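You operate a simulated robot arm through the tools that you are given. There is no shell and no other tool.

Carry out the task below with a simulated two-armed robot. There is one attempt and no reset: what you move stays moved.

JOB
Link the orange headset pack to channel D in slot one, then stand it in the yellow tray.
Fine: switch the dock on, set the dial, press LINK; the dock is off again at the end; the other packs keep their channels. Set down upright: what you pick out.

The check looks at the end state, three seconds after you hand in, the way a careful person would. Anything else that was tipped, shoved, dropped, spilled or broken makes it a failure.

ROBOT AND FRAMES
Two 7-joint arms with fingered hands on one trunk that stands fixed in place. Base frame: the origin is at the foot of the trunk, x ahead of it, y to its left, z up. Readings come in mm, degrees, newtons and seconds.
The left shoulder is at [68, 124, 1104], the right one opposite. With the tool pointing down near the work surface each hand reaches from about 480 to 880 mm from the base axis, measured 20 degrees to its own side. Payload 3.6 kg a hand.
The TCP of each hand is the grasp point between the finger pads, 34 mm short of the fingertips. In the tool frame z runs along the fingers and y along their closing line. Largest opening 116 mm; the body of the gripper starts 40 mm behind the TCP. The gripper is a hand of 5 fingers: y runs from the thumb to the fingers, the wrist lies at [-16, -160, -164] in the tool frame, and closing takes about 1.5 s.
Orientation is that of the tool frame in the base frame, as a unit quaternion [x, y, z, w]. With the fingers straight down and the wrist toward the robot, the tool's x, y and z point along [0, 1, 0], [1, 0, 0] and [0, 0, -1] of the base frame.

CONTROLS
- The arms move only by the tool drive_tool. It takes "left_plan", "right_plan" or both (then of equal length, played together; a hand with none holds still); each is a list of rows, each a list of 6 numbers: the shift along the tool's x, y, z in mm, then the turn, a rotation vector about the tool's x, y, z in degrees. In form: [[x, y, z, wx, wy, wz], ...]. A call has 1 to 20 rows; each row is the pose to reach, as a shift and turn from the pose commanded when the call began, along the tool's axes at that moment. "left_grip" and "right_grip" are, for a hand that has rows, the closure in counts, from 0 (fully open) to 255 (shut), set as the call begins (left out, the last holds). Rows are played at 5 a second. More than 50 mm and 8.6 degrees between two rows, or a gripper value outside its range, and nothing of the call is played. A pose out of reach is approached as far as the arm can. The call stops where the force on the tool passes 40 N (or 10 N more than at its start, if that is more) or the arm is blocked; 0.2 s more then pass. The fingers move at their own pace (about 153 mm/s each) and stop on an object; they squeeze with about 28 N. The grip force told is the motor's: it shows also when the fingers shut on nothing. Time passes only in rows, and 0.2 s behind the last, so rows that repeat a pose let the fingers close. It gives the time, the measured TCP pose, the force on the tool (base axes), the opening and the grip force at its end, in the units of the frame above (readings bear some noise), with the torque about the TCP (base axes, N m) and any sound that the robot's microphone picked up.
- Cameras (640 x 400 px; columns grow to the right, rows downward): "scene" is now at [162.6, -26.2, 1298]; the picture's right is [-0.32, -0.95, -0.00], its down [-0.35, 0.12, -0.93] and it looks along [0.88, -0.30, -0.37] (base axes); focal length 214 px, centre (320, 200). "left" rides on the left gripper at [-69, -134, -110] in its tool frame; the picture's right is [-0.77, -0.19, 0.61], its down [0.59, -0.58, 0.57] and it looks along [0.25, 0.80, 0.55] (tool axes); focal length 256 px, centre (320, 200). "right" rides on the right gripper at [69, -134, -110] in its tool frame; the picture's right is [-0.77, 0.19, -0.61], its down [-0.59, -0.58, 0.57] and it looks along [-0.25, 0.79, 0.55] (tool axes); focal length 256 px, centre (320, 200). There is no depth. A picture from a camera that has moved, and an enlarged one, comes with that camera's place and axes in the base frame and with its lens.
- get_image(camera): a new picture of that camera. It takes no simulated time.
- lift_body(by): slides the trunk up (or, below 0, down) by that many mm; the arms and the scene camera ride with it, the base frame stays. It gives what a move gives, with no picture.
- set_fingers(index, middle, ring, little, thumb_bend, thumb_turn, hand): sets how far each is bent, from 0 (flat) to 1 (curled in); at 0.3 the hand is open as for a grip, at 0.7 the pads meet at the TCP. One left out holds its place. A second passes; each finger stops where it meets its share of the squeeze, and holds until it gets a number again. A gripper value or a shape takes the hand back. It gives what a move gives, with no picture; readings hold the bend of each and the force on index, middle, ring, little, thumb and palm. thumb_turn goes from beside the hand (0) to across from the fingers (1), as for a grip.
- grasp_type(shape, hand): the hand has 5 fingers and takes this shape, open, in about a second: jaw (thumb against the fingers, like two jaws); tri (thumb and two fingers); tip (a fingertip pinch); poke (one finger out to press); point (the index stretched); flat (the hand flat); cup (the hand cupped); fist (a fist). The gripper value then closes the fingers along that shape, each until it touches; the sizes above hold for jaw. It gives what a move gives, with no picture.
- pan_tilt(pan, tilt): turns the head with the scene camera to pan (to the left, within 86 degrees either way) and tilt (down, from -29 to 69), counted from straight ahead of the robot. It gives what a move gives.
- enlarge(camera, box): a new picture of the part [left, top, right, bottom] of that camera's present view, enlarged. It takes no simulated time.
- job_done(): hands the job in; it is judged then, once.

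Nothing tells you positions but the pictures and the camera data. Unless the task says otherwise, let go and move clear before handing in.

The tools are called after ">>>" by a JSON object that holds its "method" and its "body". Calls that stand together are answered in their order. drive_tool: Moves the arms, as the interface text tells. Its arguments: {"type":"object","properties":{"left_plan":{"type":"array"},"left_grip":{"type":"number"},"right_plan":{"type":"array"},"right_grip":{"type":"number"}},"required":[]} The other tools are called the same way: lift_body (by) slides the trunk up or down; grasp_type (shape, hand) gives the hand a shape; set_fingers (index, middle, ring, little, thumb_bend, thumb_turn, hand) moves the fingers one by one; pan_tilt (pan, tilt) turns the head that bears the scene camera; get_image (camera) takes a picture; enlarge (camera, box) takes an enlarged picture of a part of a camera's view; job_done () hands the job in.

At the start:

```text
t: 0.0
left_position: [587.0, 114.9, 1241.2]
left_orientation: [0.707, 0.707, 0.0, 0.0]
left_wrist_force: [-0.6, 0.7, -0.9]
left_ft_torque: [0.01, 0.0, 0.0]
left_width: 115.8
left_grasp_force: 0.0
left_shape: jaw
left_bend: [0.3, 0.3, 0.3, 0.3, 0.3, 0.97]
left_finger forces: [0.0, 0.0, 0.0, 0.0, 0.0, 0.0]
right_position: [483.5, -370.5, 1318.9]
right_orientation: [0.707, 0.707, 0.0, 0.0]
right_wrist_force: [-1.1, -0.1, -0.1]
right_ft_torque: [0.01, 0.01, -0.01]
right_width: 115.9
right_grasp_force: 0.1
right_shape: jaw
right_bend: [0.3, 0.3, 0.3, 0.3, 0.3, 0.97]
right_finger forces: [0.1, 0.1, 0.0, 0.0, 0.0, 0.0]
trunk travel left (down, up): [-300.0, 462.0]
head pan, tilt: [-18.7, 21.6]
```

scene: 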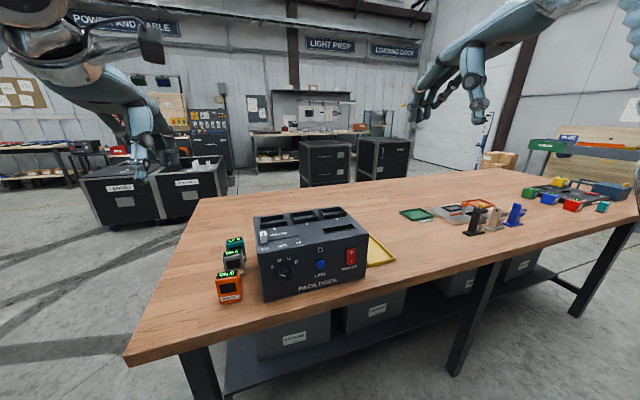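
right: 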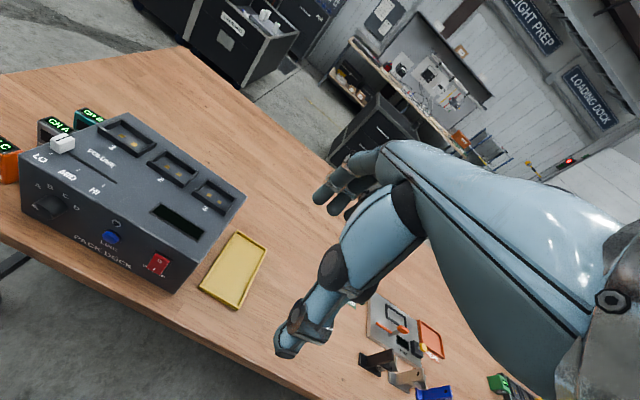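
left: 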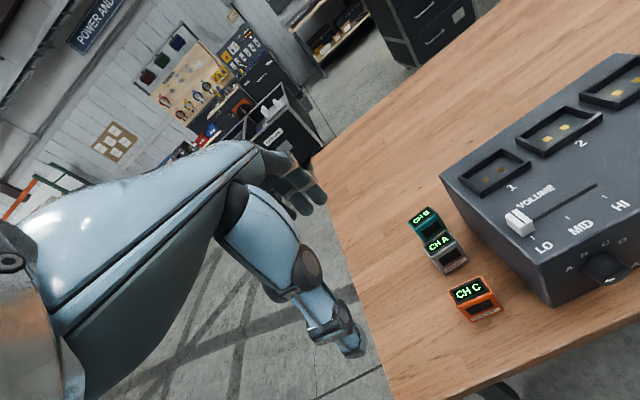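

I see a black pack dock with dial, LINK button and power rocker on its front, slots on top, three packs to its left (orange one shows CH C), and a yellow tray right of the dock. I'll take enlarged views first to locate everything.

>>> {"method": "enlarge", "body": {"camera": "scene", "box": [200, 190, 400, 315]}}

>>> {"method": "enlarge", "body": {"camera": "left", "box": [380, 50, 640, 330]}}

>>> {"method": "enlarge", "body": {"camera": "right", "box": [0, 90, 280, 310]}}

```text
3.20 times, centred on (300, 252) of scene
camera zoom: at [162.6, -26.2, 1298.0], right [-0.32, -0.95, 0.0], down [-0.35, 0.12, -0.93], along [0.88, -0.3, -0.37], focal length 686 px, centre (384, 32)
```

zoom: 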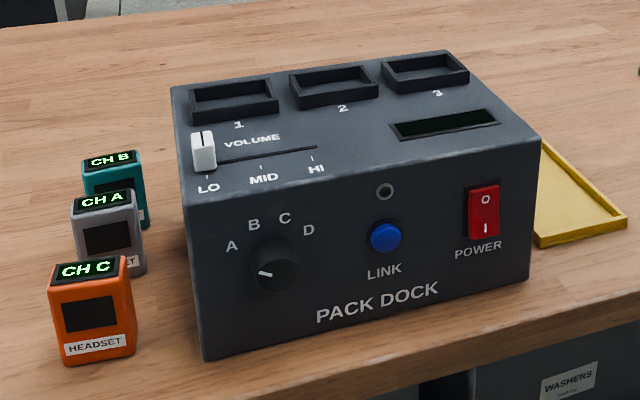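

```text
1.43 times, centred on (510, 190) of left
camera zoom: at [452.7, 46.7, 1350.3], right [-0.19, -0.77, -0.61], down [-0.58, 0.59, -0.56], along [0.79, 0.25, -0.55], focal length 366 px, centre (49, 214)
```

zoom: 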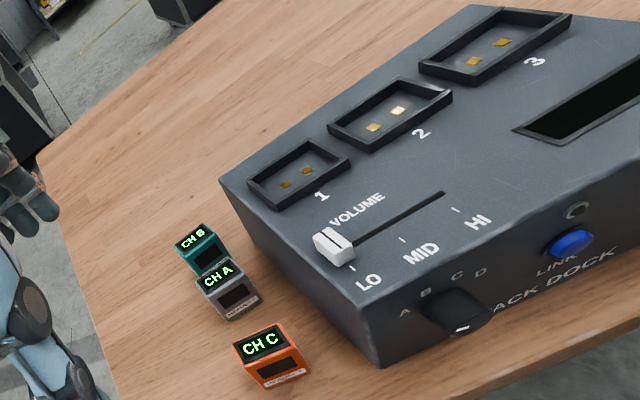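

```text
1.82 times, centred on (140, 200) of right
camera zoom: at [349.6, -300.8, 1429.4], right [0.19, -0.77, 0.61], down [-0.58, -0.59, -0.57], along [0.79, -0.25, -0.55], focal length 465 px, centre (647, 200)
```

zoom: 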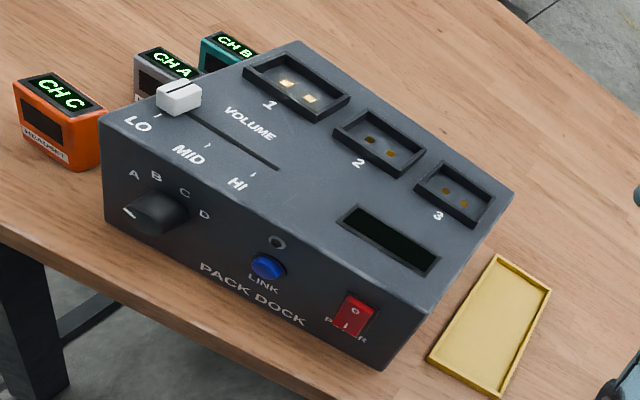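

The dock's front looks to be at about x=591, y from -22 to -310, its top at z≈1005 and the table at z≈860. The orange pack is near (636, 52). I'll zoom in further on each part to refine these.

>>> {"method": "enlarge", "body": {"camera": "scene", "box": [205, 230, 269, 310]}}

>>> {"method": "enlarge", "body": {"camera": "left", "box": [395, 195, 523, 335]}}

>>> {"method": "enlarge", "body": {"camera": "right", "box": [60, 100, 260, 225]}}

>>> {"method": "enlarge", "body": {"camera": "scene", "box": [250, 200, 378, 280]}}

>>> {"method": "enlarge", "body": {"camera": "right", "box": [185, 215, 285, 320]}}

```text
5.00 times, centred on (237, 270) of scene
camera zoom: at [162.6, -26.2, 1298.0], right [-0.32, -0.95, 0.0], down [-0.35, 0.12, -0.93], along [0.88, -0.3, -0.37], focal length 1072 px, centre (735, -150)
```

zoom: 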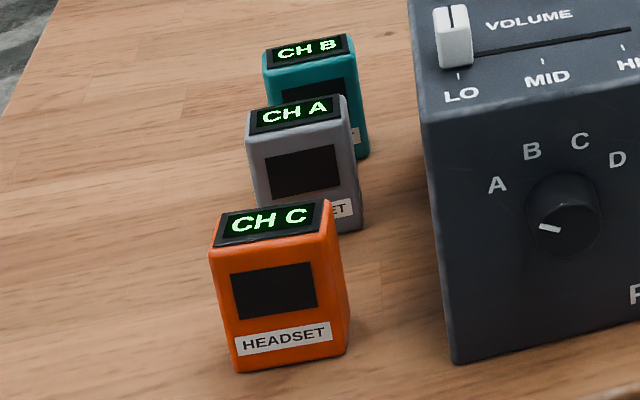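

```text
2.86 times, centred on (459, 265) of left
camera zoom: at [452.7, 46.7, 1350.3], right [-0.19, -0.77, -0.61], down [-0.58, 0.59, -0.56], along [0.79, 0.25, -0.55], focal length 731 px, centre (-77, 14)
```

zoom: 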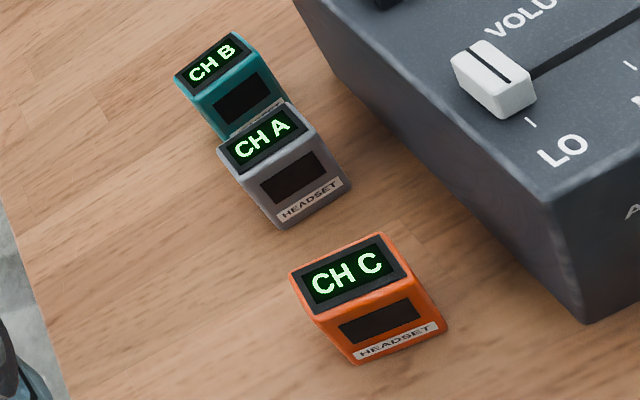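

```text
3.20 times, centred on (160, 162) of right
camera zoom: at [349.6, -300.8, 1429.4], right [0.19, -0.77, 0.61], down [-0.58, -0.59, -0.57], along [0.79, -0.25, -0.55], focal length 819 px, centre (832, 320)
```

zoom: 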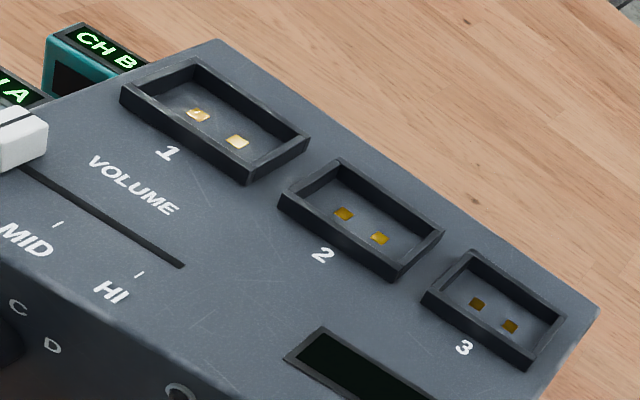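

```text
5.00 times, centred on (314, 240) of scene
camera zoom: at [162.6, -26.2, 1298.0], right [-0.32, -0.95, 0.0], down [-0.35, 0.12, -0.93], along [0.88, -0.3, -0.37], focal length 1072 px, centre (350, 0)
```

zoom: 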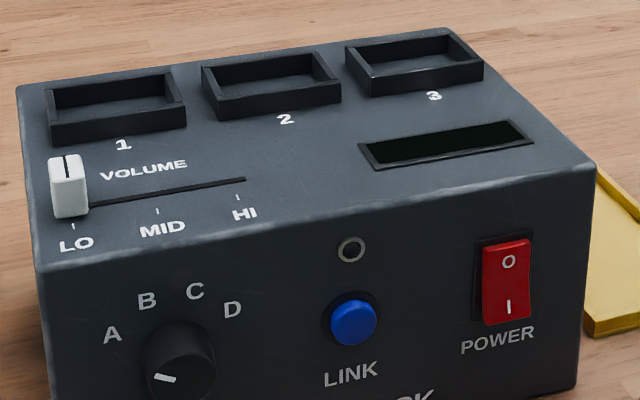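

```text
3.81 times, centred on (235, 268) of right
camera zoom: at [349.6, -300.8, 1429.4], right [0.19, -0.77, 0.61], down [-0.58, -0.59, -0.57], along [0.79, -0.25, -0.55], focal length 975 px, centre (644, -57)
```

zoom: 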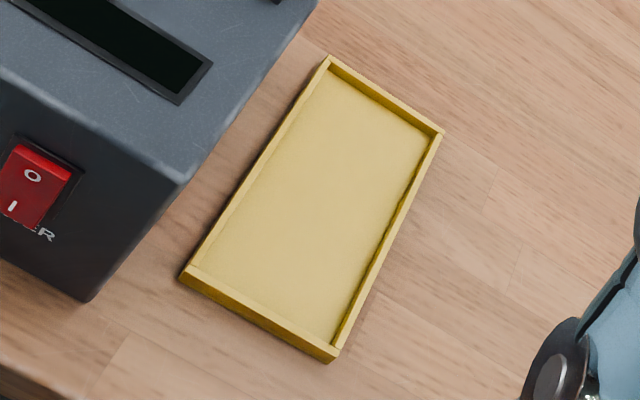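

The pack's base measures about 51 x 30 mm and 75 mm high, with its front bottom edge near x≈618 and a yaw of about -6°. I want finer views of slot 1, the dial and the rocker.

>>> {"method": "enlarge", "body": {"camera": "scene", "box": [252, 206, 300, 236]}}

>>> {"method": "enlarge", "body": {"camera": "right", "box": [92, 110, 164, 160]}}

>>> {"method": "enlarge", "body": {"camera": "left", "box": [460, 130, 556, 200]}}

>>> {"method": "enlarge", "body": {"camera": "scene", "box": [266, 240, 314, 290]}}

>>> {"method": "enlarge", "body": {"camera": "scene", "box": [310, 240, 366, 280]}}

```text
13.33 times, centred on (276, 221) of scene
camera zoom: at [162.6, -26.2, 1298.0], right [-0.32, -0.95, 0.0], down [-0.35, 0.12, -0.93], along [0.88, -0.3, -0.37], focal length 2860 px, centre (907, -80)
```

zoom: 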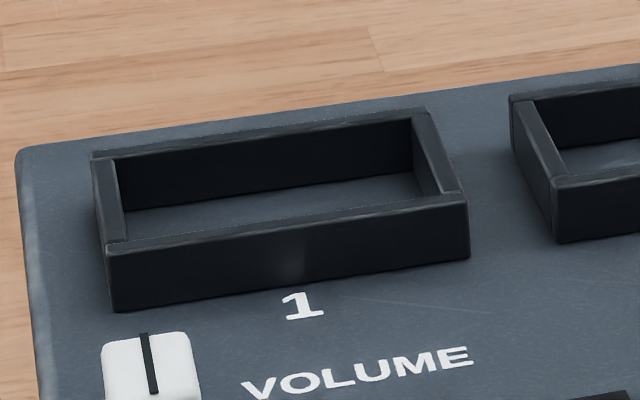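

```text
8.00 times, centred on (128, 135) of right
camera zoom: at [349.6, -300.8, 1429.4], right [0.19, -0.77, 0.61], down [-0.58, -0.59, -0.57], along [0.79, -0.25, -0.55], focal length 2048 px, centre (1856, 720)
```

zoom: 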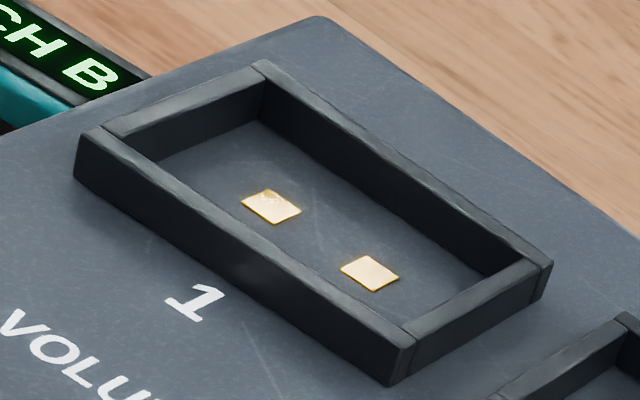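

```text
5.71 times, centred on (508, 165) of left
camera zoom: at [452.7, 46.7, 1350.3], right [-0.19, -0.77, -0.61], down [-0.58, 0.59, -0.56], along [0.79, 0.25, -0.55], focal length 1463 px, centre (-754, 400)
```

zoom: 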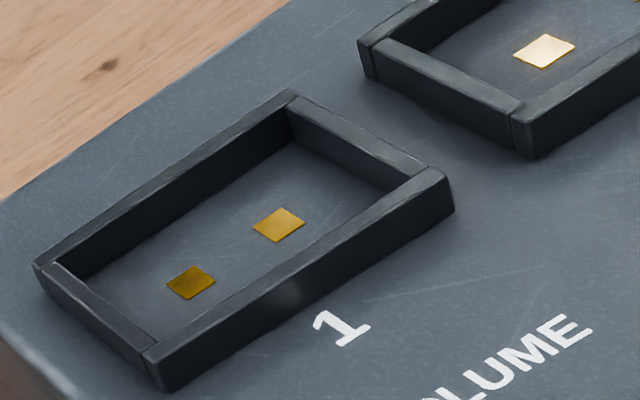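

```text
8.00 times, centred on (290, 265) of scene
camera zoom: at [162.6, -26.2, 1298.0], right [-0.32, -0.95, 0.0], down [-0.35, 0.12, -0.93], along [0.88, -0.3, -0.37], focal length 1716 px, centre (560, -320)
```

zoom: 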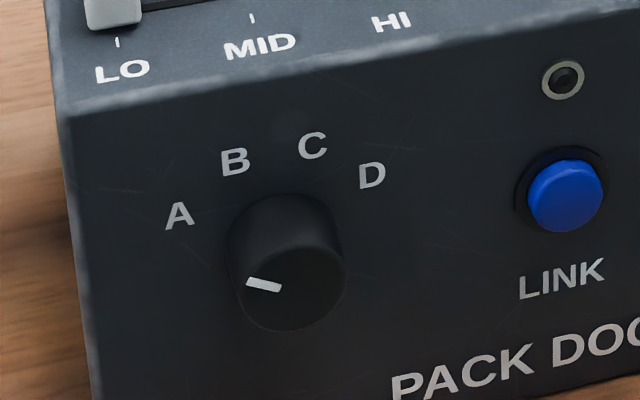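

```text
10.00 times, centred on (338, 260) of scene
camera zoom: at [162.6, -26.2, 1298.0], right [-0.32, -0.95, 0.0], down [-0.35, 0.12, -0.93], along [0.88, -0.3, -0.37], focal length 2145 px, centre (140, -400)
```

zoom: 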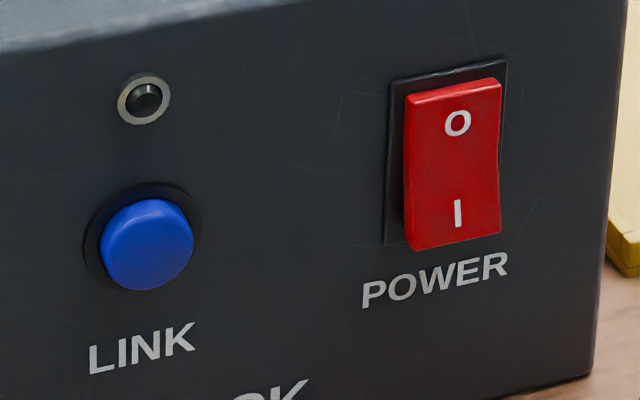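

The dial points at A, and D is 120° clockwise. Slot 1 is near (732, -75) with a rim about 14 mm high. I'll begin by moving the left hand above the orange pack with the fingers partly closed, so they clear the grey pack behind it.

>>> {"method": "drive_tool", "body": {"left_plan": [[-10, 8, 30, 0, 0, 1], [-21, 15, 64, 0, 0, 2.5], [-32, 23, 98, 0, 0, 4], [-43, 31, 132, 0, 0, 5], [-54, 38, 165, 0, 0, 6], [-63, 45, 191, 0, 0, 7], [-63, 45, 191, 0, 0, 7]], "left_grip": 100}}

```text
t: 1.6
left_position: [633.8, 50.8, 1049.9]
left_orientation: [0.749, 0.662, -0.001, -0.001]
left_wrist_force: [-1.1, 0.5, -0.7]
left_ft_torque: [0.01, 0.01, 0.03]
left_width: 71.0
left_grasp_force: 0.1
left_shape: jaw
left_bend: [0.36, 0.4, 0.57, 0.56, 0.59, 0.99]
left_finger forces: [0.0, 0.1, 0.0, 0.0, 0.0, 0.0]
right_position: [482.3, -370.5, 1319.6]
right_orientation: [0.707, 0.707, 0.0, -0.001]
right_wrist_force: [0.2, 0.1, 0.0]
right_ft_torque: [-0.04, 0.01, 0.0]
right_width: 115.7
right_grasp_force: 0.1
right_shape: jaw
right_bend: [0.3, 0.3, 0.3, 0.3, 0.3, 0.97]
right_finger forces: [0.0, 0.0, 0.0, 0.1, 0.0, 0.0]
trunk travel left (down, up): [-300.0, 462.0]
head pan, tilt: [-18.7, 21.6]
```

The left hand hovers over the pack with the intended yaw. I'll check the alignment in the pictures before going down.

>>> {"method": "get_image", "body": {"camera": "left"}}

>>> {"method": "enlarge", "body": {"camera": "scene", "box": [140, 130, 340, 310]}}

>>> {"method": "get_image", "body": {"camera": "right"}}

```text
taken
camera left: at [491.2, 0.6, 1158.9], right [-0.28, -0.74, -0.61], down [-0.5, 0.66, -0.56], along [0.82, 0.15, -0.55], focal length 256 px, centre (320, 200)
```

left: 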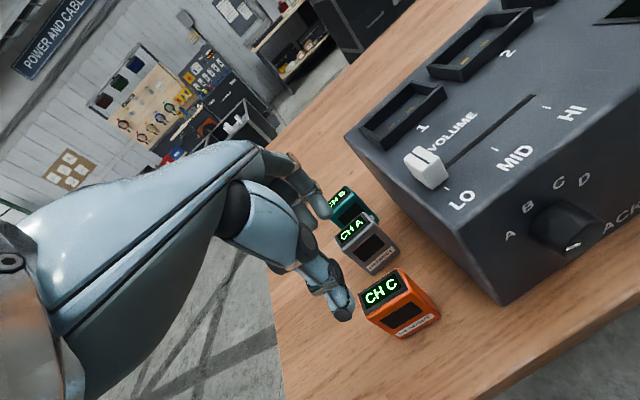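

```text
2.22 times, centred on (240, 220) of scene
camera zoom: at [162.5, -26.2, 1298.1], right [-0.32, -0.95, 0.0], down [-0.35, 0.12, -0.93], along [0.88, -0.3, -0.37], focal length 477 px, centre (498, 156)
```

zoom: 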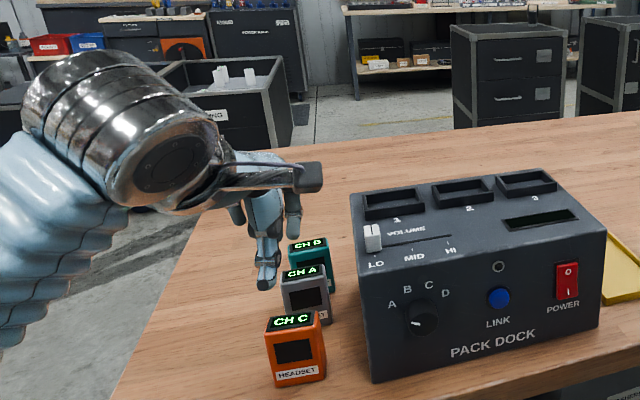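

```text
taken
camera right: at [349.3, -300.8, 1429.5], right [0.19, -0.77, 0.61], down [-0.58, -0.59, -0.57], along [0.8, -0.25, -0.55], focal length 256 px, centre (320, 200)
```

right: 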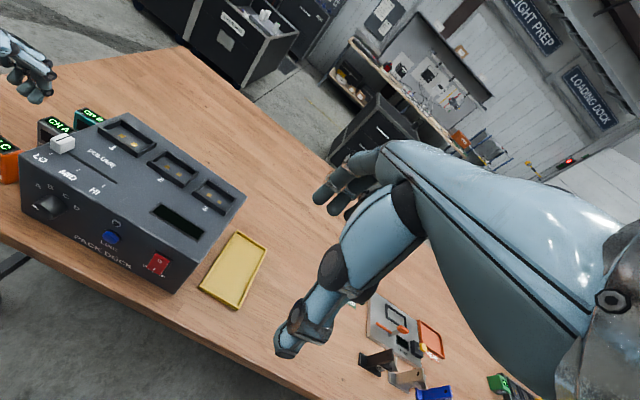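

The pack's centre reads about (634, 52), directly under the TCP. I'll go down most of the way and check again.

>>> {"method": "drive_tool", "body": {"left_plan": [[0, 0, 25, 0, 0, 0], [0, 0, 50, 0, 0, 0], [0, 0, 70, 0, 0, 0], [0, 0, 70, 0, 0, 0]]}}

>>> {"method": "get_image", "body": {"camera": "left"}}

>>> {"method": "enlarge", "body": {"camera": "scene", "box": [190, 200, 290, 310]}}

```text
t: 2.6
left_position: [634.1, 51.6, 979.5]
left_orientation: [0.749, 0.662, -0.001, -0.001]
left_wrist_force: [0.0, 0.4, 0.0]
left_ft_torque: [0.02, 0.02, 0.03]
left_width: 71.0
left_grasp_force: 0.0
left_shape: jaw
left_bend: [0.36, 0.4, 0.57, 0.56, 0.59, 0.99]
left_finger forces: [0.0, 0.0, 0.0, 0.1, 0.0, 0.0]
right_position: [482.5, -370.1, 1319.3]
right_orientation: [0.707, 0.707, 0.0, 0.0]
right_wrist_force: [-0.7, -0.1, -0.4]
right_ft_torque: [0.02, -0.04, 0.01]
right_width: 115.9
right_grasp_force: 0.1
right_shape: jaw
right_bend: [0.3, 0.3, 0.3, 0.3, 0.3, 0.97]
right_finger forces: [0.0, 0.1, 0.1, 0.0, 0.0, 0.0]
trunk travel left (down, up): [-300.0, 462.0]
head pan, tilt: [-18.7, 21.6]
```

```text
taken
camera left: at [491.2, 0.8, 1089.5], right [-0.28, -0.74, -0.61], down [-0.5, 0.66, -0.56], along [0.82, 0.15, -0.55], focal length 256 px, centre (320, 200)
```

left: 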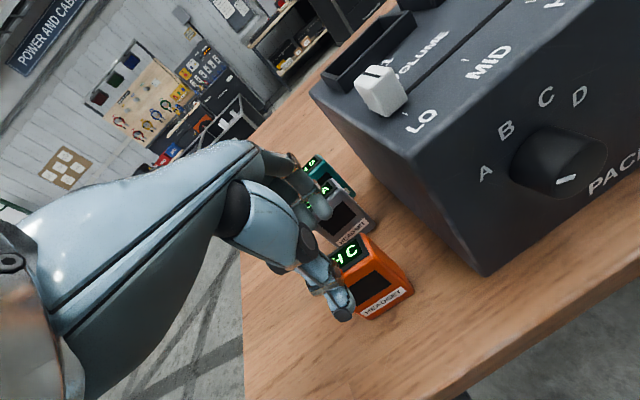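

```text
3.64 times, centred on (240, 255) of scene
camera zoom: at [162.6, -26.4, 1298.0], right [-0.32, -0.95, 0.0], down [-0.35, 0.12, -0.93], along [0.88, -0.3, -0.37], focal length 780 px, centre (611, 0)
```

zoom: 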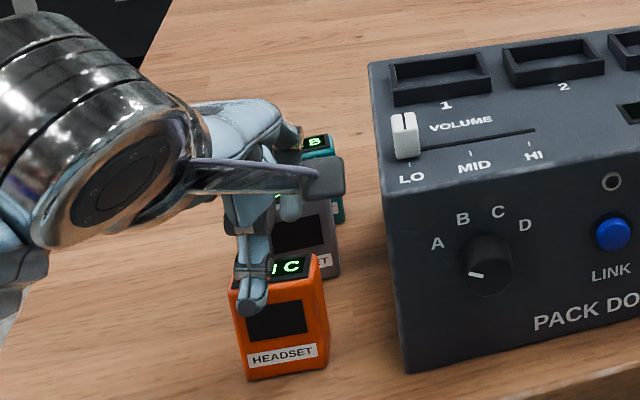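

The thumb and fingers straddle the pack front and back, clear of the grey one. I'll go down to the grip height and close.

>>> {"method": "drive_tool", "body": {"left_plan": [[0, 0, 20, 0, 0, 0], [0, 0, 40, 0, 0, 0], [0, -1, 55, 0, 0, 0], [0, -1, 66, 0, 0, 0], [0, -1, 66, 0, 0, 0]]}}

>>> {"method": "enlarge", "body": {"camera": "left", "box": [220, 120, 420, 320]}}

>>> {"method": "enlarge", "body": {"camera": "scene", "box": [190, 200, 290, 310]}}

```text
t: 3.8
left_position: [631.3, 52.8, 915.3]
left_orientation: [0.749, 0.663, -0.001, -0.001]
left_wrist_force: [-0.3, -0.1, 0.4]
left_ft_torque: [0.0, -0.03, 0.01]
left_width: 70.8
left_grasp_force: 0.1
left_shape: jaw
left_bend: [0.36, 0.4, 0.57, 0.56, 0.59, 0.99]
left_finger forces: [0.0, 0.6, 0.0, 0.0, 0.1, 0.1]
right_position: [482.8, -369.9, 1319.9]
right_orientation: [0.708, 0.706, -0.001, 0.0]
right_wrist_force: [0.5, 0.0, 0.9]
right_ft_torque: [0.03, 0.0, -0.01]
right_width: 116.1
right_grasp_force: 0.1
right_shape: jaw
right_bend: [0.3, 0.3, 0.3, 0.3, 0.3, 0.97]
right_finger forces: [0.0, 0.1, 0.0, 0.0, 0.0, 0.0]
trunk travel left (down, up): [-300.0, 462.0]
head pan, tilt: [-18.7, 21.6]
```

```text
2.00 times, centred on (320, 220) of left
camera zoom: at [488.5, 1.7, 1024.2], right [-0.28, -0.74, -0.61], down [-0.5, 0.66, -0.56], along [0.82, 0.15, -0.55], focal length 512 px, centre (320, 160)
```

zoom: 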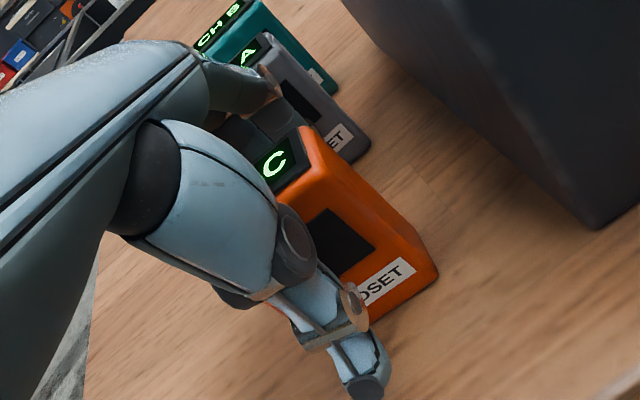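

```text
3.64 times, centred on (240, 255) of scene
camera zoom: at [162.5, -26.3, 1298.0], right [-0.32, -0.95, 0.0], down [-0.35, 0.12, -0.93], along [0.88, -0.3, -0.37], focal length 780 px, centre (611, 0)
```

zoom: 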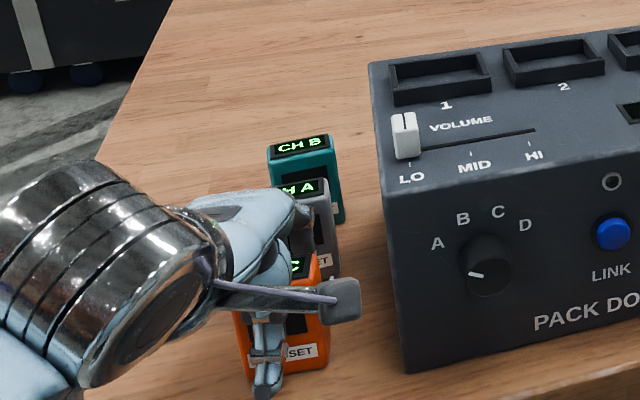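

The hand is at grip height around the pack with nothing disturbed. I'll close it now.

>>> {"method": "drive_tool", "body": {"left_plan": [[0, 0, 0, 0, 0, 0], [0, 0, 0, 0, 0, 0], [0, 0, 0, 0, 0, 0], [0, 0, 0, 0, 0, 0], [0, 0, 0, 0, 0, 0], [0, 0, 0, 0, 0, 0], [0, 0, 0, 0, 0, 0], [0, 0, 0, 0, 0, 0]], "left_grip": 255}}

>>> {"method": "enlarge", "body": {"camera": "left", "box": [220, 120, 420, 320]}}

>>> {"method": "enlarge", "body": {"camera": "scene", "box": [190, 200, 290, 310]}}

```text
t: 5.6
left_position: [629.6, 53.2, 915.0]
left_orientation: [0.749, 0.662, 0.0, 0.0]
left_wrist_force: [2.1, 0.4, 6.2]
left_ft_torque: [-0.02, -0.19, 0.03]
left_width: 25.1
left_grasp_force: 28.4
left_shape: jaw
left_bend: [0.55, 0.58, 0.68, 0.69, 0.7, 1.0]
left_finger forces: [19.8, 11.4, 3.5, 0.1, 33.7, 0.1]
right_position: [484.1, -369.7, 1319.5]
right_orientation: [0.707, 0.707, 0.0, 0.001]
right_wrist_force: [-0.4, 0.2, 0.5]
right_ft_torque: [-0.01, -0.05, 0.01]
right_width: 115.9
right_grasp_force: 0.0
right_shape: jaw
right_bend: [0.3, 0.3, 0.3, 0.3, 0.3, 0.97]
right_finger forces: [0.0, 0.0, 0.1, 0.1, 0.0, 0.0]
trunk travel left (down, up): [-300.0, 462.0]
head pan, tilt: [-18.7, 21.6]
```

```text
2.00 times, centred on (320, 220) of left
camera zoom: at [488.4, 1.7, 1024.7], right [-0.28, -0.74, -0.61], down [-0.5, 0.65, -0.57], along [0.82, 0.15, -0.55], focal length 512 px, centre (320, 160)
```

zoom: 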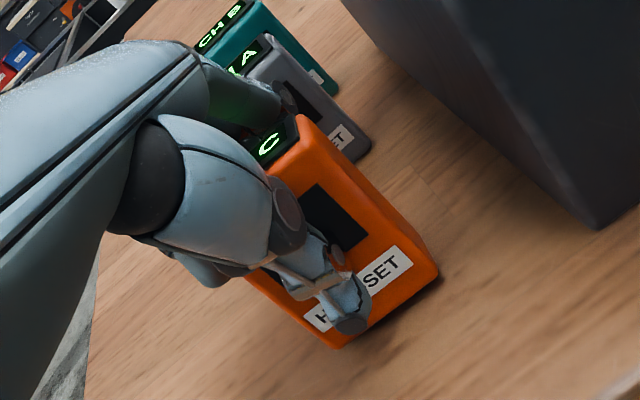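

```text
3.64 times, centred on (240, 255) of scene
camera zoom: at [162.3, -26.3, 1298.1], right [-0.32, -0.95, 0.0], down [-0.35, 0.12, -0.93], along [0.88, -0.3, -0.37], focal length 780 px, centre (611, 0)
```

zoom: 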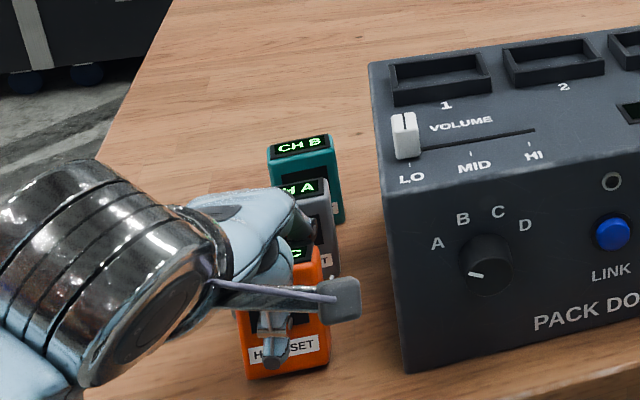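

The pack is held, with a width of 25 mm and firm force. I'll lift it straight up clear of its neighbours and of the dock height.

>>> {"method": "drive_tool", "body": {"left_plan": [[0, 0, -8, 0, 0, 0], [0, 0, -20, 0, 0, 0], [0, 0, -45, 0, 0, 0], [0, 0, -75, 0, 0, 0], [0, 0, -110, 0, 0, 0], [0, 0, -145, 0, 0, 0], [0, 0, -180, 0, 0, 0], [0, 0, -210, 0, 0, 0], [0, 0, -210, 0, 0, 0]]}}

>>> {"method": "get_image", "body": {"camera": "left"}}

>>> {"method": "enlarge", "body": {"camera": "scene", "box": [170, 130, 350, 310]}}

>>> {"method": "get_image", "body": {"camera": "right"}}

```text
t: 7.6
left_position: [632.0, 51.2, 1123.3]
left_orientation: [0.749, 0.663, -0.001, -0.001]
left_wrist_force: [0.3, 0.1, -1.2]
left_ft_torque: [0.0, 0.01, 0.01]
left_width: 24.4
left_grasp_force: 28.1
left_shape: jaw
left_bend: [0.55, 0.59, 0.68, 0.69, 0.7, 1.0]
left_finger forces: [18.9, 10.8, 3.6, 0.1, 32.9, 0.1]
right_position: [484.3, -370.1, 1318.4]
right_orientation: [0.707, 0.707, -0.001, -0.001]
right_wrist_force: [-0.2, -0.3, -0.1]
right_ft_torque: [-0.01, -0.01, 0.0]
right_width: 115.9
right_grasp_force: 0.0
right_shape: jaw
right_bend: [0.3, 0.3, 0.3, 0.3, 0.3, 0.97]
right_finger forces: [0.0, 0.0, 0.1, 0.1, 0.1, 0.0]
trunk travel left (down, up): [-300.0, 462.0]
head pan, tilt: [-18.7, 21.6]
```

```text
taken
camera left: at [489.5, 1.1, 1233.8], right [-0.28, -0.74, -0.61], down [-0.5, 0.66, -0.56], along [0.82, 0.15, -0.56], focal length 256 px, centre (320, 200)
```

left: 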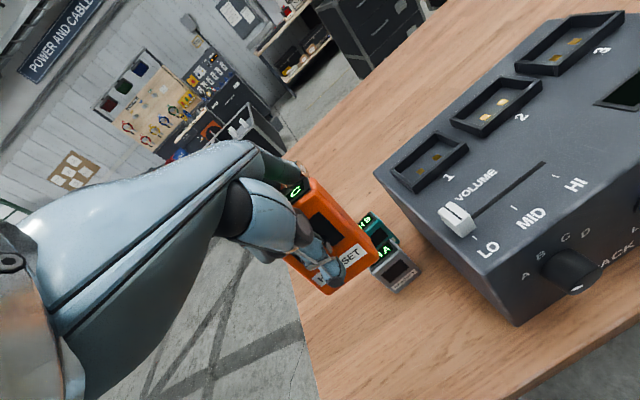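

```text
2.22 times, centred on (260, 220) of scene
camera zoom: at [163.1, -26.3, 1297.9], right [-0.32, -0.95, 0.0], down [-0.35, 0.12, -0.93], along [0.88, -0.3, -0.37], focal length 477 px, centre (453, 156)
```

zoom: 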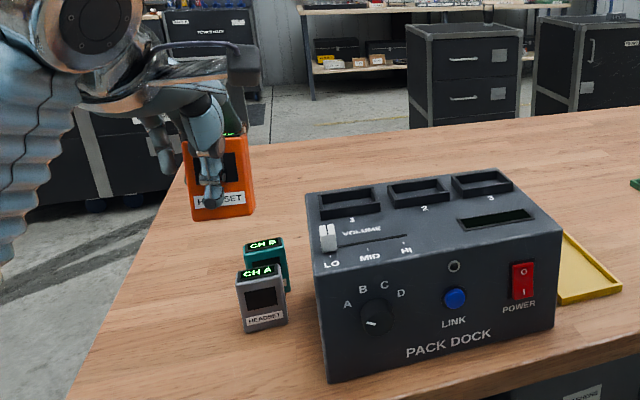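

```text
taken
camera right: at [350.1, -300.9, 1429.2], right [0.19, -0.77, 0.61], down [-0.58, -0.59, -0.56], along [0.79, -0.25, -0.55], focal length 256 px, centre (320, 200)
```

right: 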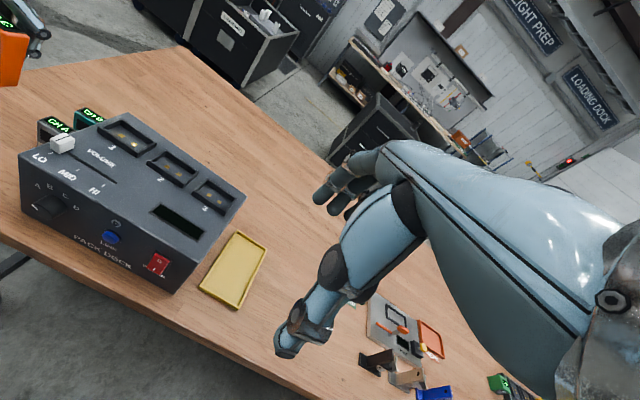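

The pack hangs upright in the hand and the neighbours are untouched. I'll zoom in to measure how it sits in the hand before moving to the slot.

>>> {"method": "enlarge", "body": {"camera": "scene", "box": [210, 160, 274, 240]}}

>>> {"method": "enlarge", "body": {"camera": "left", "box": [240, 150, 400, 310]}}

```text
5.00 times, centred on (242, 200) of scene
camera zoom: at [163.1, -26.3, 1297.9], right [-0.32, -0.95, 0.0], down [-0.35, 0.12, -0.93], along [0.88, -0.3, -0.37], focal length 1072 px, centre (710, 200)
```

zoom: 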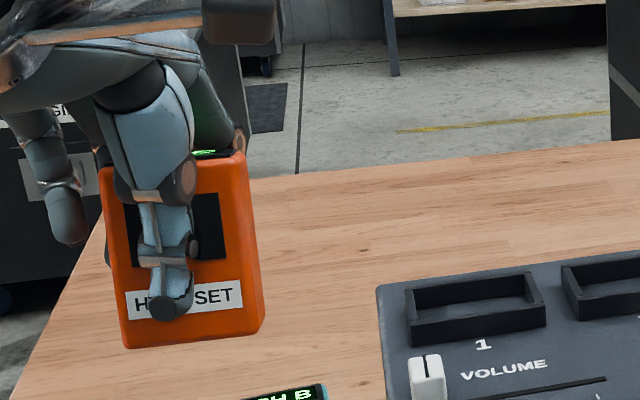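

```text
2.50 times, centred on (320, 230) of left
camera zoom: at [489.5, 1.1, 1233.8], right [-0.28, -0.74, -0.61], down [-0.5, 0.66, -0.56], along [0.82, 0.15, -0.56], focal length 640 px, centre (320, 125)
```

zoom: 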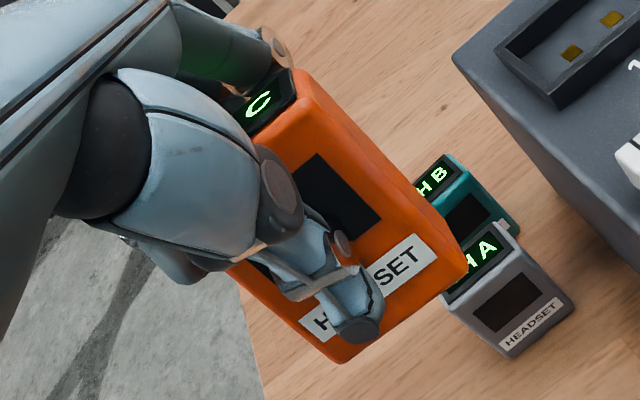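

The pack's bottom is about 50 mm below the TCP and its centre is within 2 mm of it. I'll carry it over slot 1 (about 730, -76) at this height and square it up a little.

>>> {"method": "drive_tool", "body": {"left_plan": [[-8, 8, 0, 0, 0, 0], [-22, 22, 0, 0, 0, -1], [-40, 40, 0, 0, 0, -2], [-60, 60, 0, 0, 0, -3], [-80, 80, 0, 0, 0, -4], [-98, 98, 0, 0, 0, -5], [-110, 110, 0, 0, 0, -5], [-114.4, 114.3, 0, 0, 0, -5], [-114.4, 114.3, 0, 0, 0, -5], [-114.4, 114.3, 0, 0, 0, -5]]}}

>>> {"method": "get_image", "body": {"camera": "left"}}

>>> {"method": "enlarge", "body": {"camera": "scene", "box": [230, 140, 330, 250]}}

>>> {"method": "enlarge", "body": {"camera": "right", "box": [50, 60, 210, 200]}}

```text
t: 9.8
left_position: [731.4, -77.2, 1122.6]
left_orientation: [0.719, 0.695, 0.0, -0.001]
left_wrist_force: [0.0, 0.8, -1.7]
left_ft_torque: [0.01, 0.0, -0.05]
left_width: 24.4
left_grasp_force: 28.3
left_shape: jaw
left_bend: [0.55, 0.59, 0.68, 0.69, 0.7, 1.0]
left_finger forces: [18.8, 10.7, 3.5, 0.0, 32.8, 0.1]
right_position: [483.1, -370.5, 1318.1]
right_orientation: [0.707, 0.707, 0.0, 0.0]
right_wrist_force: [0.2, -0.2, 0.2]
right_ft_torque: [0.01, 0.0, 0.01]
right_width: 115.6
right_grasp_force: 0.1
right_shape: jaw
right_bend: [0.3, 0.3, 0.3, 0.3, 0.3, 0.97]
right_finger forces: [0.0, 0.0, 0.0, 0.0, 0.1, 0.1]
trunk travel left (down, up): [-300.0, 462.0]
head pan, tilt: [-18.7, 21.6]
```

```text
taken
camera left: at [594.4, -140.3, 1233.1], right [-0.21, -0.76, -0.61], down [-0.56, 0.61, -0.56], along [0.8, 0.22, -0.56], focal length 256 px, centre (320, 200)
```

left: 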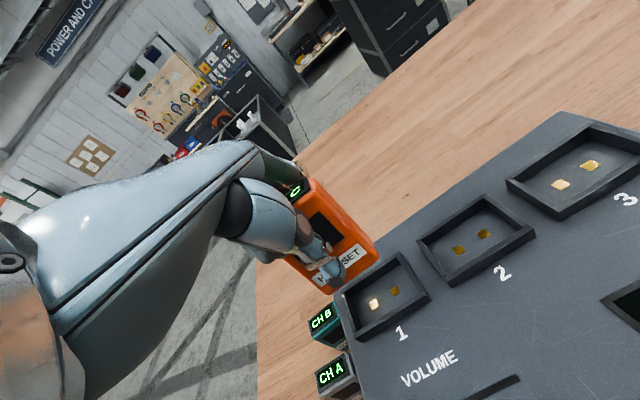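

```text
3.64 times, centred on (280, 195) of scene
camera zoom: at [163.1, -26.8, 1297.9], right [-0.32, -0.95, 0.0], down [-0.35, 0.12, -0.93], along [0.88, -0.3, -0.37], focal length 780 px, centre (466, 218)
```

zoom: 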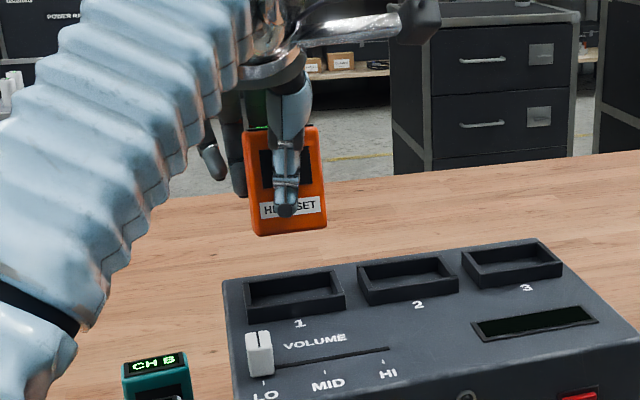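

```text
2.86 times, centred on (130, 130) of right
camera zoom: at [350.1, -301.5, 1429.1], right [0.19, -0.77, 0.61], down [-0.58, -0.59, -0.57], along [0.79, -0.25, -0.55], focal length 731 px, centre (863, 400)
```

zoom: 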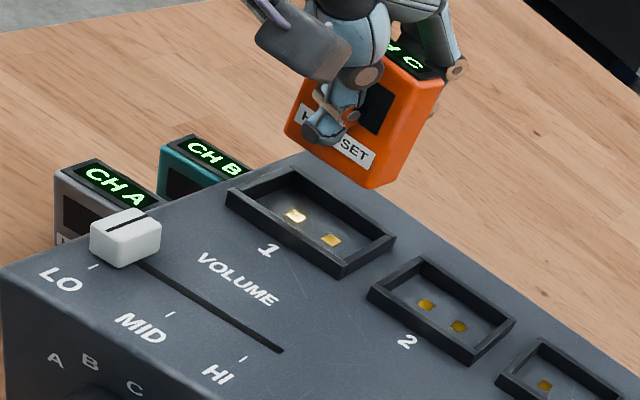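

The pack is above slot 1 and about parallel to it. I'll zoom in with two cameras to fine-tune the lateral offset.

>>> {"method": "enlarge", "body": {"camera": "left", "box": [250, 160, 450, 360]}}

>>> {"method": "enlarge", "body": {"camera": "scene", "box": [254, 170, 304, 230]}}

>>> {"method": "enlarge", "body": {"camera": "right", "box": [100, 70, 196, 160]}}

```text
2.00 times, centred on (350, 260) of left
camera zoom: at [594.4, -140.3, 1233.1], right [-0.21, -0.76, -0.61], down [-0.56, 0.61, -0.56], along [0.8, 0.22, -0.56], focal length 512 px, centre (260, 80)
```

zoom: 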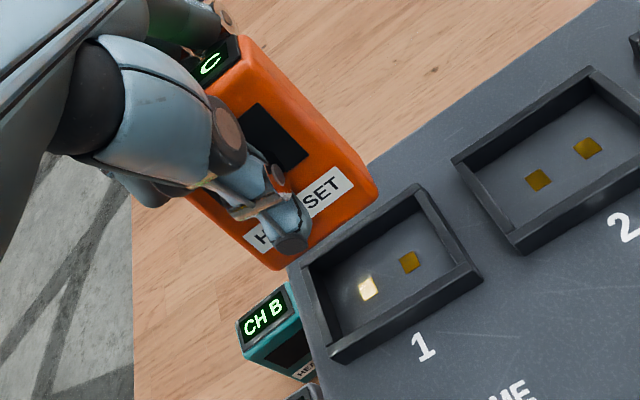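

```text
6.67 times, centred on (279, 200) of scene
camera zoom: at [163.1, -26.8, 1297.9], right [-0.32, -0.95, 0.0], down [-0.35, 0.12, -0.93], along [0.88, -0.3, -0.37], focal length 1430 px, centre (593, 200)
```

zoom: 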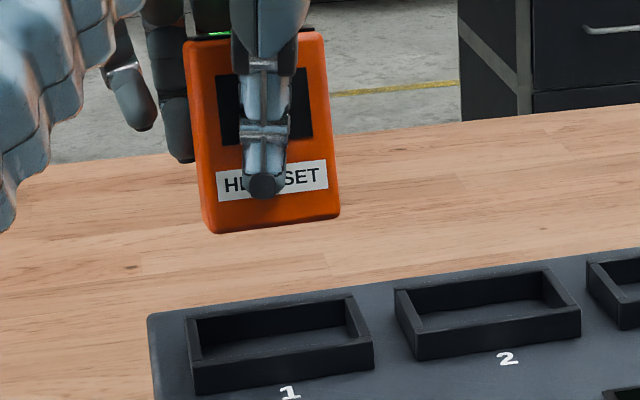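

```text
4.44 times, centred on (148, 115) of right
camera zoom: at [350.1, -301.5, 1429.1], right [0.19, -0.77, 0.61], down [-0.58, -0.59, -0.57], along [0.79, -0.25, -0.55], focal length 1138 px, centre (1084, 578)
```

zoom: 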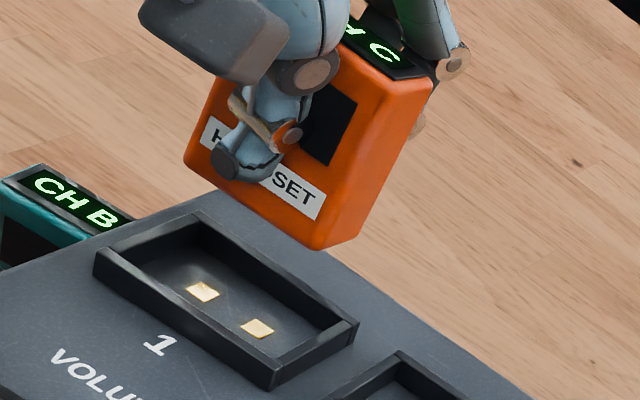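

Both cameras agree the pack needs to go about 11 mm back toward the robot, with a small yaw correction. They also put the table at z≈865 and the slot rim at z≈1024. I'll correct this and go down partway.

>>> {"method": "drive_tool", "body": {"left_plan": [[1.6, -5, 0, 0, 0, 1.5], [1.6, -11.1, 0, 0, 0, 3], [1.6, -11.1, 10, 0, 0, 3], [1.6, -11.1, 20, 0, 0, 3], [1.6, -11.1, 30, 0, 0, 3], [1.6, -11.1, 30, 0, 0, 3], [1.6, -11.1, 30, 0, 0, 3]]}}

>>> {"method": "enlarge", "body": {"camera": "left", "box": [250, 160, 450, 360]}}

>>> {"method": "enlarge", "body": {"camera": "scene", "box": [254, 180, 304, 240]}}

>>> {"method": "enlarge", "body": {"camera": "right", "box": [90, 75, 186, 165]}}

```text
t: 11.4
left_position: [720.1, -74.1, 1093.9]
left_orientation: [0.737, 0.676, -0.001, -0.001]
left_wrist_force: [0.0, 0.0, -2.2]
left_ft_torque: [0.05, -0.03, -0.03]
left_width: 24.5
left_grasp_force: 28.1
left_shape: jaw
left_bend: [0.55, 0.59, 0.68, 0.69, 0.7, 1.0]
left_finger forces: [18.6, 10.7, 3.6, 0.0, 32.6, 0.1]
right_position: [484.0, -369.7, 1318.5]
right_orientation: [0.708, 0.707, -0.001, 0.0]
right_wrist_force: [0.0, -0.4, 0.5]
right_ft_torque: [-0.02, 0.0, -0.03]
right_width: 116.0
right_grasp_force: 0.1
right_shape: jaw
right_bend: [0.3, 0.3, 0.3, 0.3, 0.3, 0.97]
right_finger forces: [0.0, 0.0, 0.0, 0.0, 0.0, 0.0]
trunk travel left (down, up): [-300.0, 462.0]
head pan, tilt: [-18.7, 21.6]
```

```text
2.00 times, centred on (350, 260) of left
camera zoom: at [579.7, -130.3, 1203.5], right [-0.25, -0.75, -0.61], down [-0.52, 0.64, -0.56], along [0.81, 0.18, -0.56], focal length 512 px, centre (260, 80)
```

zoom: 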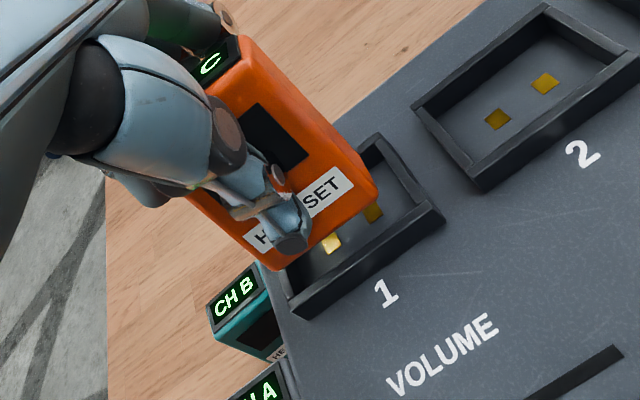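

```text
6.67 times, centred on (279, 210) of scene
camera zoom: at [163.1, -26.8, 1297.9], right [-0.32, -0.95, 0.0], down [-0.35, 0.12, -0.93], along [0.88, -0.3, -0.37], focal length 1430 px, centre (593, 133)
```

zoom: 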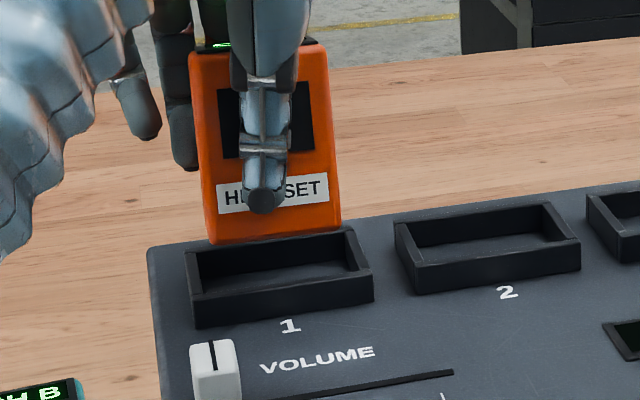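

```text
4.44 times, centred on (138, 120) of right
camera zoom: at [350.1, -301.5, 1429.1], right [0.19, -0.77, 0.61], down [-0.58, -0.59, -0.57], along [0.79, -0.25, -0.55], focal length 1138 px, centre (1129, 556)
```

zoom: 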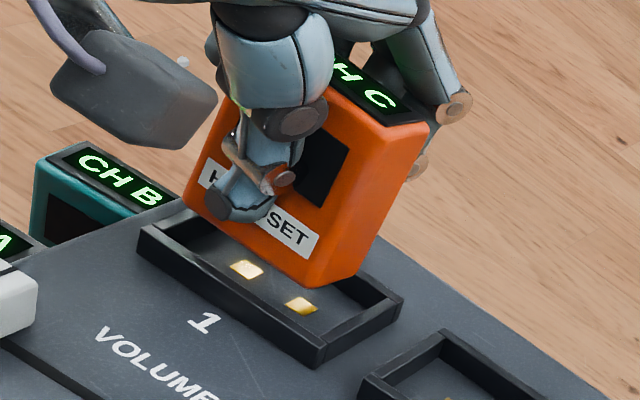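

The pack's bottom is about 20 mm above the rim and lies within the opening. I'll nudge it 3 mm forward and 2 mm right, then lower it slowly into the slot.

>>> {"method": "drive_tool", "body": {"left_plan": [[-1.9, 3.2, 0, 0, 0, 0], [-1.9, 3.2, 6, 0, 0, 0], [-1.9, 3.2, 12, 0, 0, 0], [-1.9, 3.2, 17, 0, 0, 0], [-1.9, 3.2, 22, 0, 0, 0], [-1.9, 3.2, 26, 0, 0, 0], [-1.9, 3.2, 26, 0, 0, 0]]}}

>>> {"method": "enlarge", "body": {"camera": "left", "box": [250, 160, 450, 360]}}

>>> {"method": "enlarge", "body": {"camera": "scene", "box": [254, 180, 304, 240]}}

>>> {"method": "enlarge", "body": {"camera": "right", "box": [90, 75, 186, 165]}}

```text
t: 13.0
left_position: [724.5, -76.6, 1068.0]
left_orientation: [0.738, 0.675, -0.001, -0.001]
left_wrist_force: [-0.3, 0.6, -1.2]
left_ft_torque: [-0.04, -0.02, -0.01]
left_width: 24.4
left_grasp_force: 28.0
left_shape: jaw
left_bend: [0.55, 0.59, 0.68, 0.69, 0.7, 1.0]
left_finger forces: [18.8, 10.7, 3.5, 0.0, 32.7, 0.0]
right_position: [483.0, -369.4, 1318.9]
right_orientation: [0.707, 0.707, 0.0, 0.001]
right_wrist_force: [-0.2, -0.2, -1.4]
right_ft_torque: [-0.01, -0.02, 0.01]
right_width: 115.9
right_grasp_force: 0.0
right_shape: jaw
right_bend: [0.3, 0.3, 0.3, 0.3, 0.3, 0.97]
right_finger forces: [0.0, 0.1, 0.1, 0.1, 0.0, 0.1]
trunk travel left (down, up): [-300.0, 462.0]
head pan, tilt: [-18.7, 21.6]
```

```text
2.00 times, centred on (350, 260) of left
camera zoom: at [583.8, -132.7, 1177.3], right [-0.25, -0.75, -0.61], down [-0.52, 0.64, -0.56], along [0.81, 0.18, -0.56], focal length 512 px, centre (260, 80)
```

zoom: 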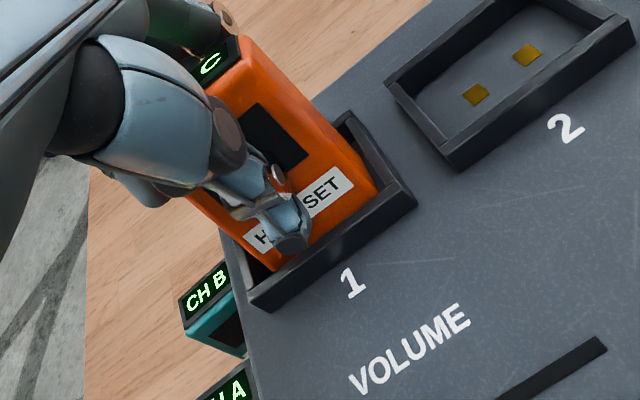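

```text
6.67 times, centred on (279, 210) of scene
camera zoom: at [163.1, -26.8, 1297.9], right [-0.32, -0.95, 0.0], down [-0.35, 0.12, -0.93], along [0.88, -0.3, -0.37], focal length 1430 px, centre (593, 133)
```

zoom: 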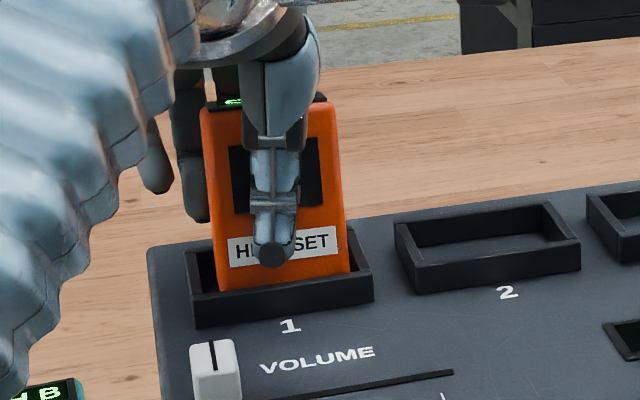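

```text
4.44 times, centred on (138, 120) of right
camera zoom: at [350.0, -301.5, 1429.2], right [0.19, -0.77, 0.61], down [-0.58, -0.59, -0.57], along [0.79, -0.25, -0.55], focal length 1138 px, centre (1129, 556)
```

zoom: 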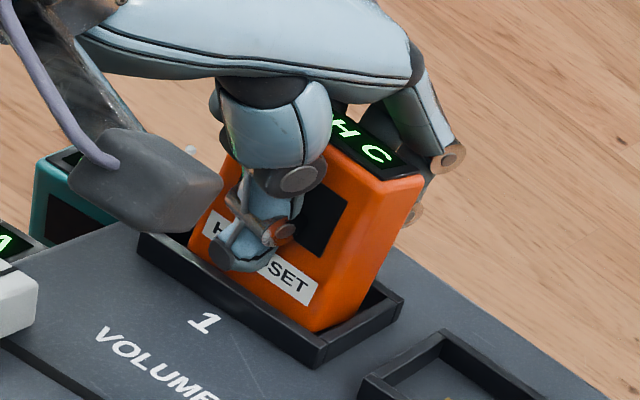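

The pack is well inside the slot opening, about 8 mm above the floor. I'll lower it in small steps and watch the force.

>>> {"method": "drive_tool", "body": {"left_plan": [[0, 0, 2, 0, 0, 0], [0, 0, 4, 0, 0, 0], [0, 0, 5, 0, 0, 0], [0, 0, 6, 0, 0, 0], [0, 0, 6, 0, 0, 0]]}}

>>> {"method": "enlarge", "body": {"camera": "left", "box": [250, 160, 450, 360]}}

>>> {"method": "enlarge", "body": {"camera": "scene", "box": [254, 190, 304, 240]}}

```text
t: 14.2
left_position: [722.8, -77.1, 1065.9]
left_orientation: [0.738, 0.675, 0.001, 0.002]
left_wrist_force: [4.5, -1.8, 17.9]
left_ft_torque: [-0.04, -0.36, 0.03]
left_width: 24.6
left_grasp_force: 28.4
left_shape: jaw
left_bend: [0.55, 0.59, 0.68, 0.69, 0.7, 1.0]
left_finger forces: [20.5, 11.8, 3.7, 0.0, 36.1, 0.1]
right_position: [482.1, -369.3, 1319.9]
right_orientation: [0.707, 0.707, 0.0, 0.001]
right_wrist_force: [0.4, 0.1, -0.3]
right_ft_torque: [-0.04, -0.03, 0.02]
right_width: 115.9
right_grasp_force: 0.0
right_shape: jaw
right_bend: [0.3, 0.3, 0.3, 0.3, 0.3, 0.97]
right_finger forces: [0.0, 0.0, 0.1, 0.0, 0.1, 0.0]
trunk travel left (down, up): [-300.0, 462.0]
head pan, tilt: [-18.7, 21.6]
```

```text
2.00 times, centred on (350, 260) of left
camera zoom: at [581.4, -131.9, 1173.5], right [-0.25, -0.75, -0.61], down [-0.52, 0.64, -0.57], along [0.82, 0.18, -0.55], focal length 512 px, centre (260, 80)
```

zoom: 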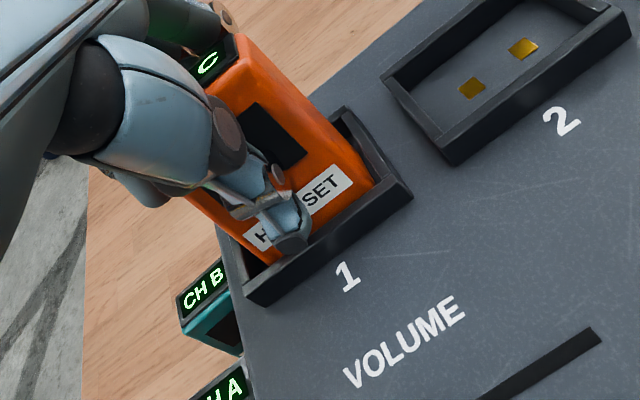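

```text
8.00 times, centred on (279, 215) of scene
camera zoom: at [161.2, -26.7, 1298.4], right [-0.32, -0.95, 0.0], down [-0.35, 0.12, -0.93], along [0.88, -0.3, -0.37], focal length 1716 px, centre (648, 80)
```

zoom: 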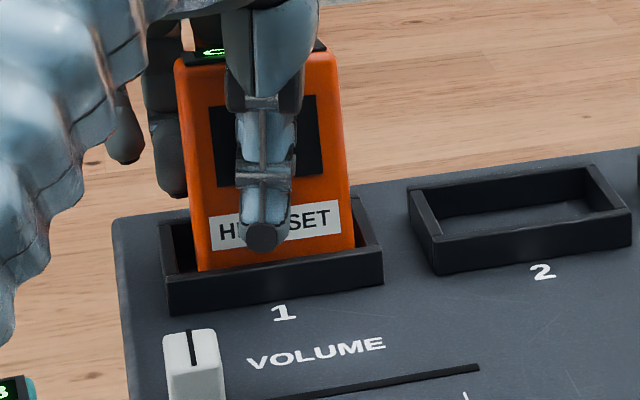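

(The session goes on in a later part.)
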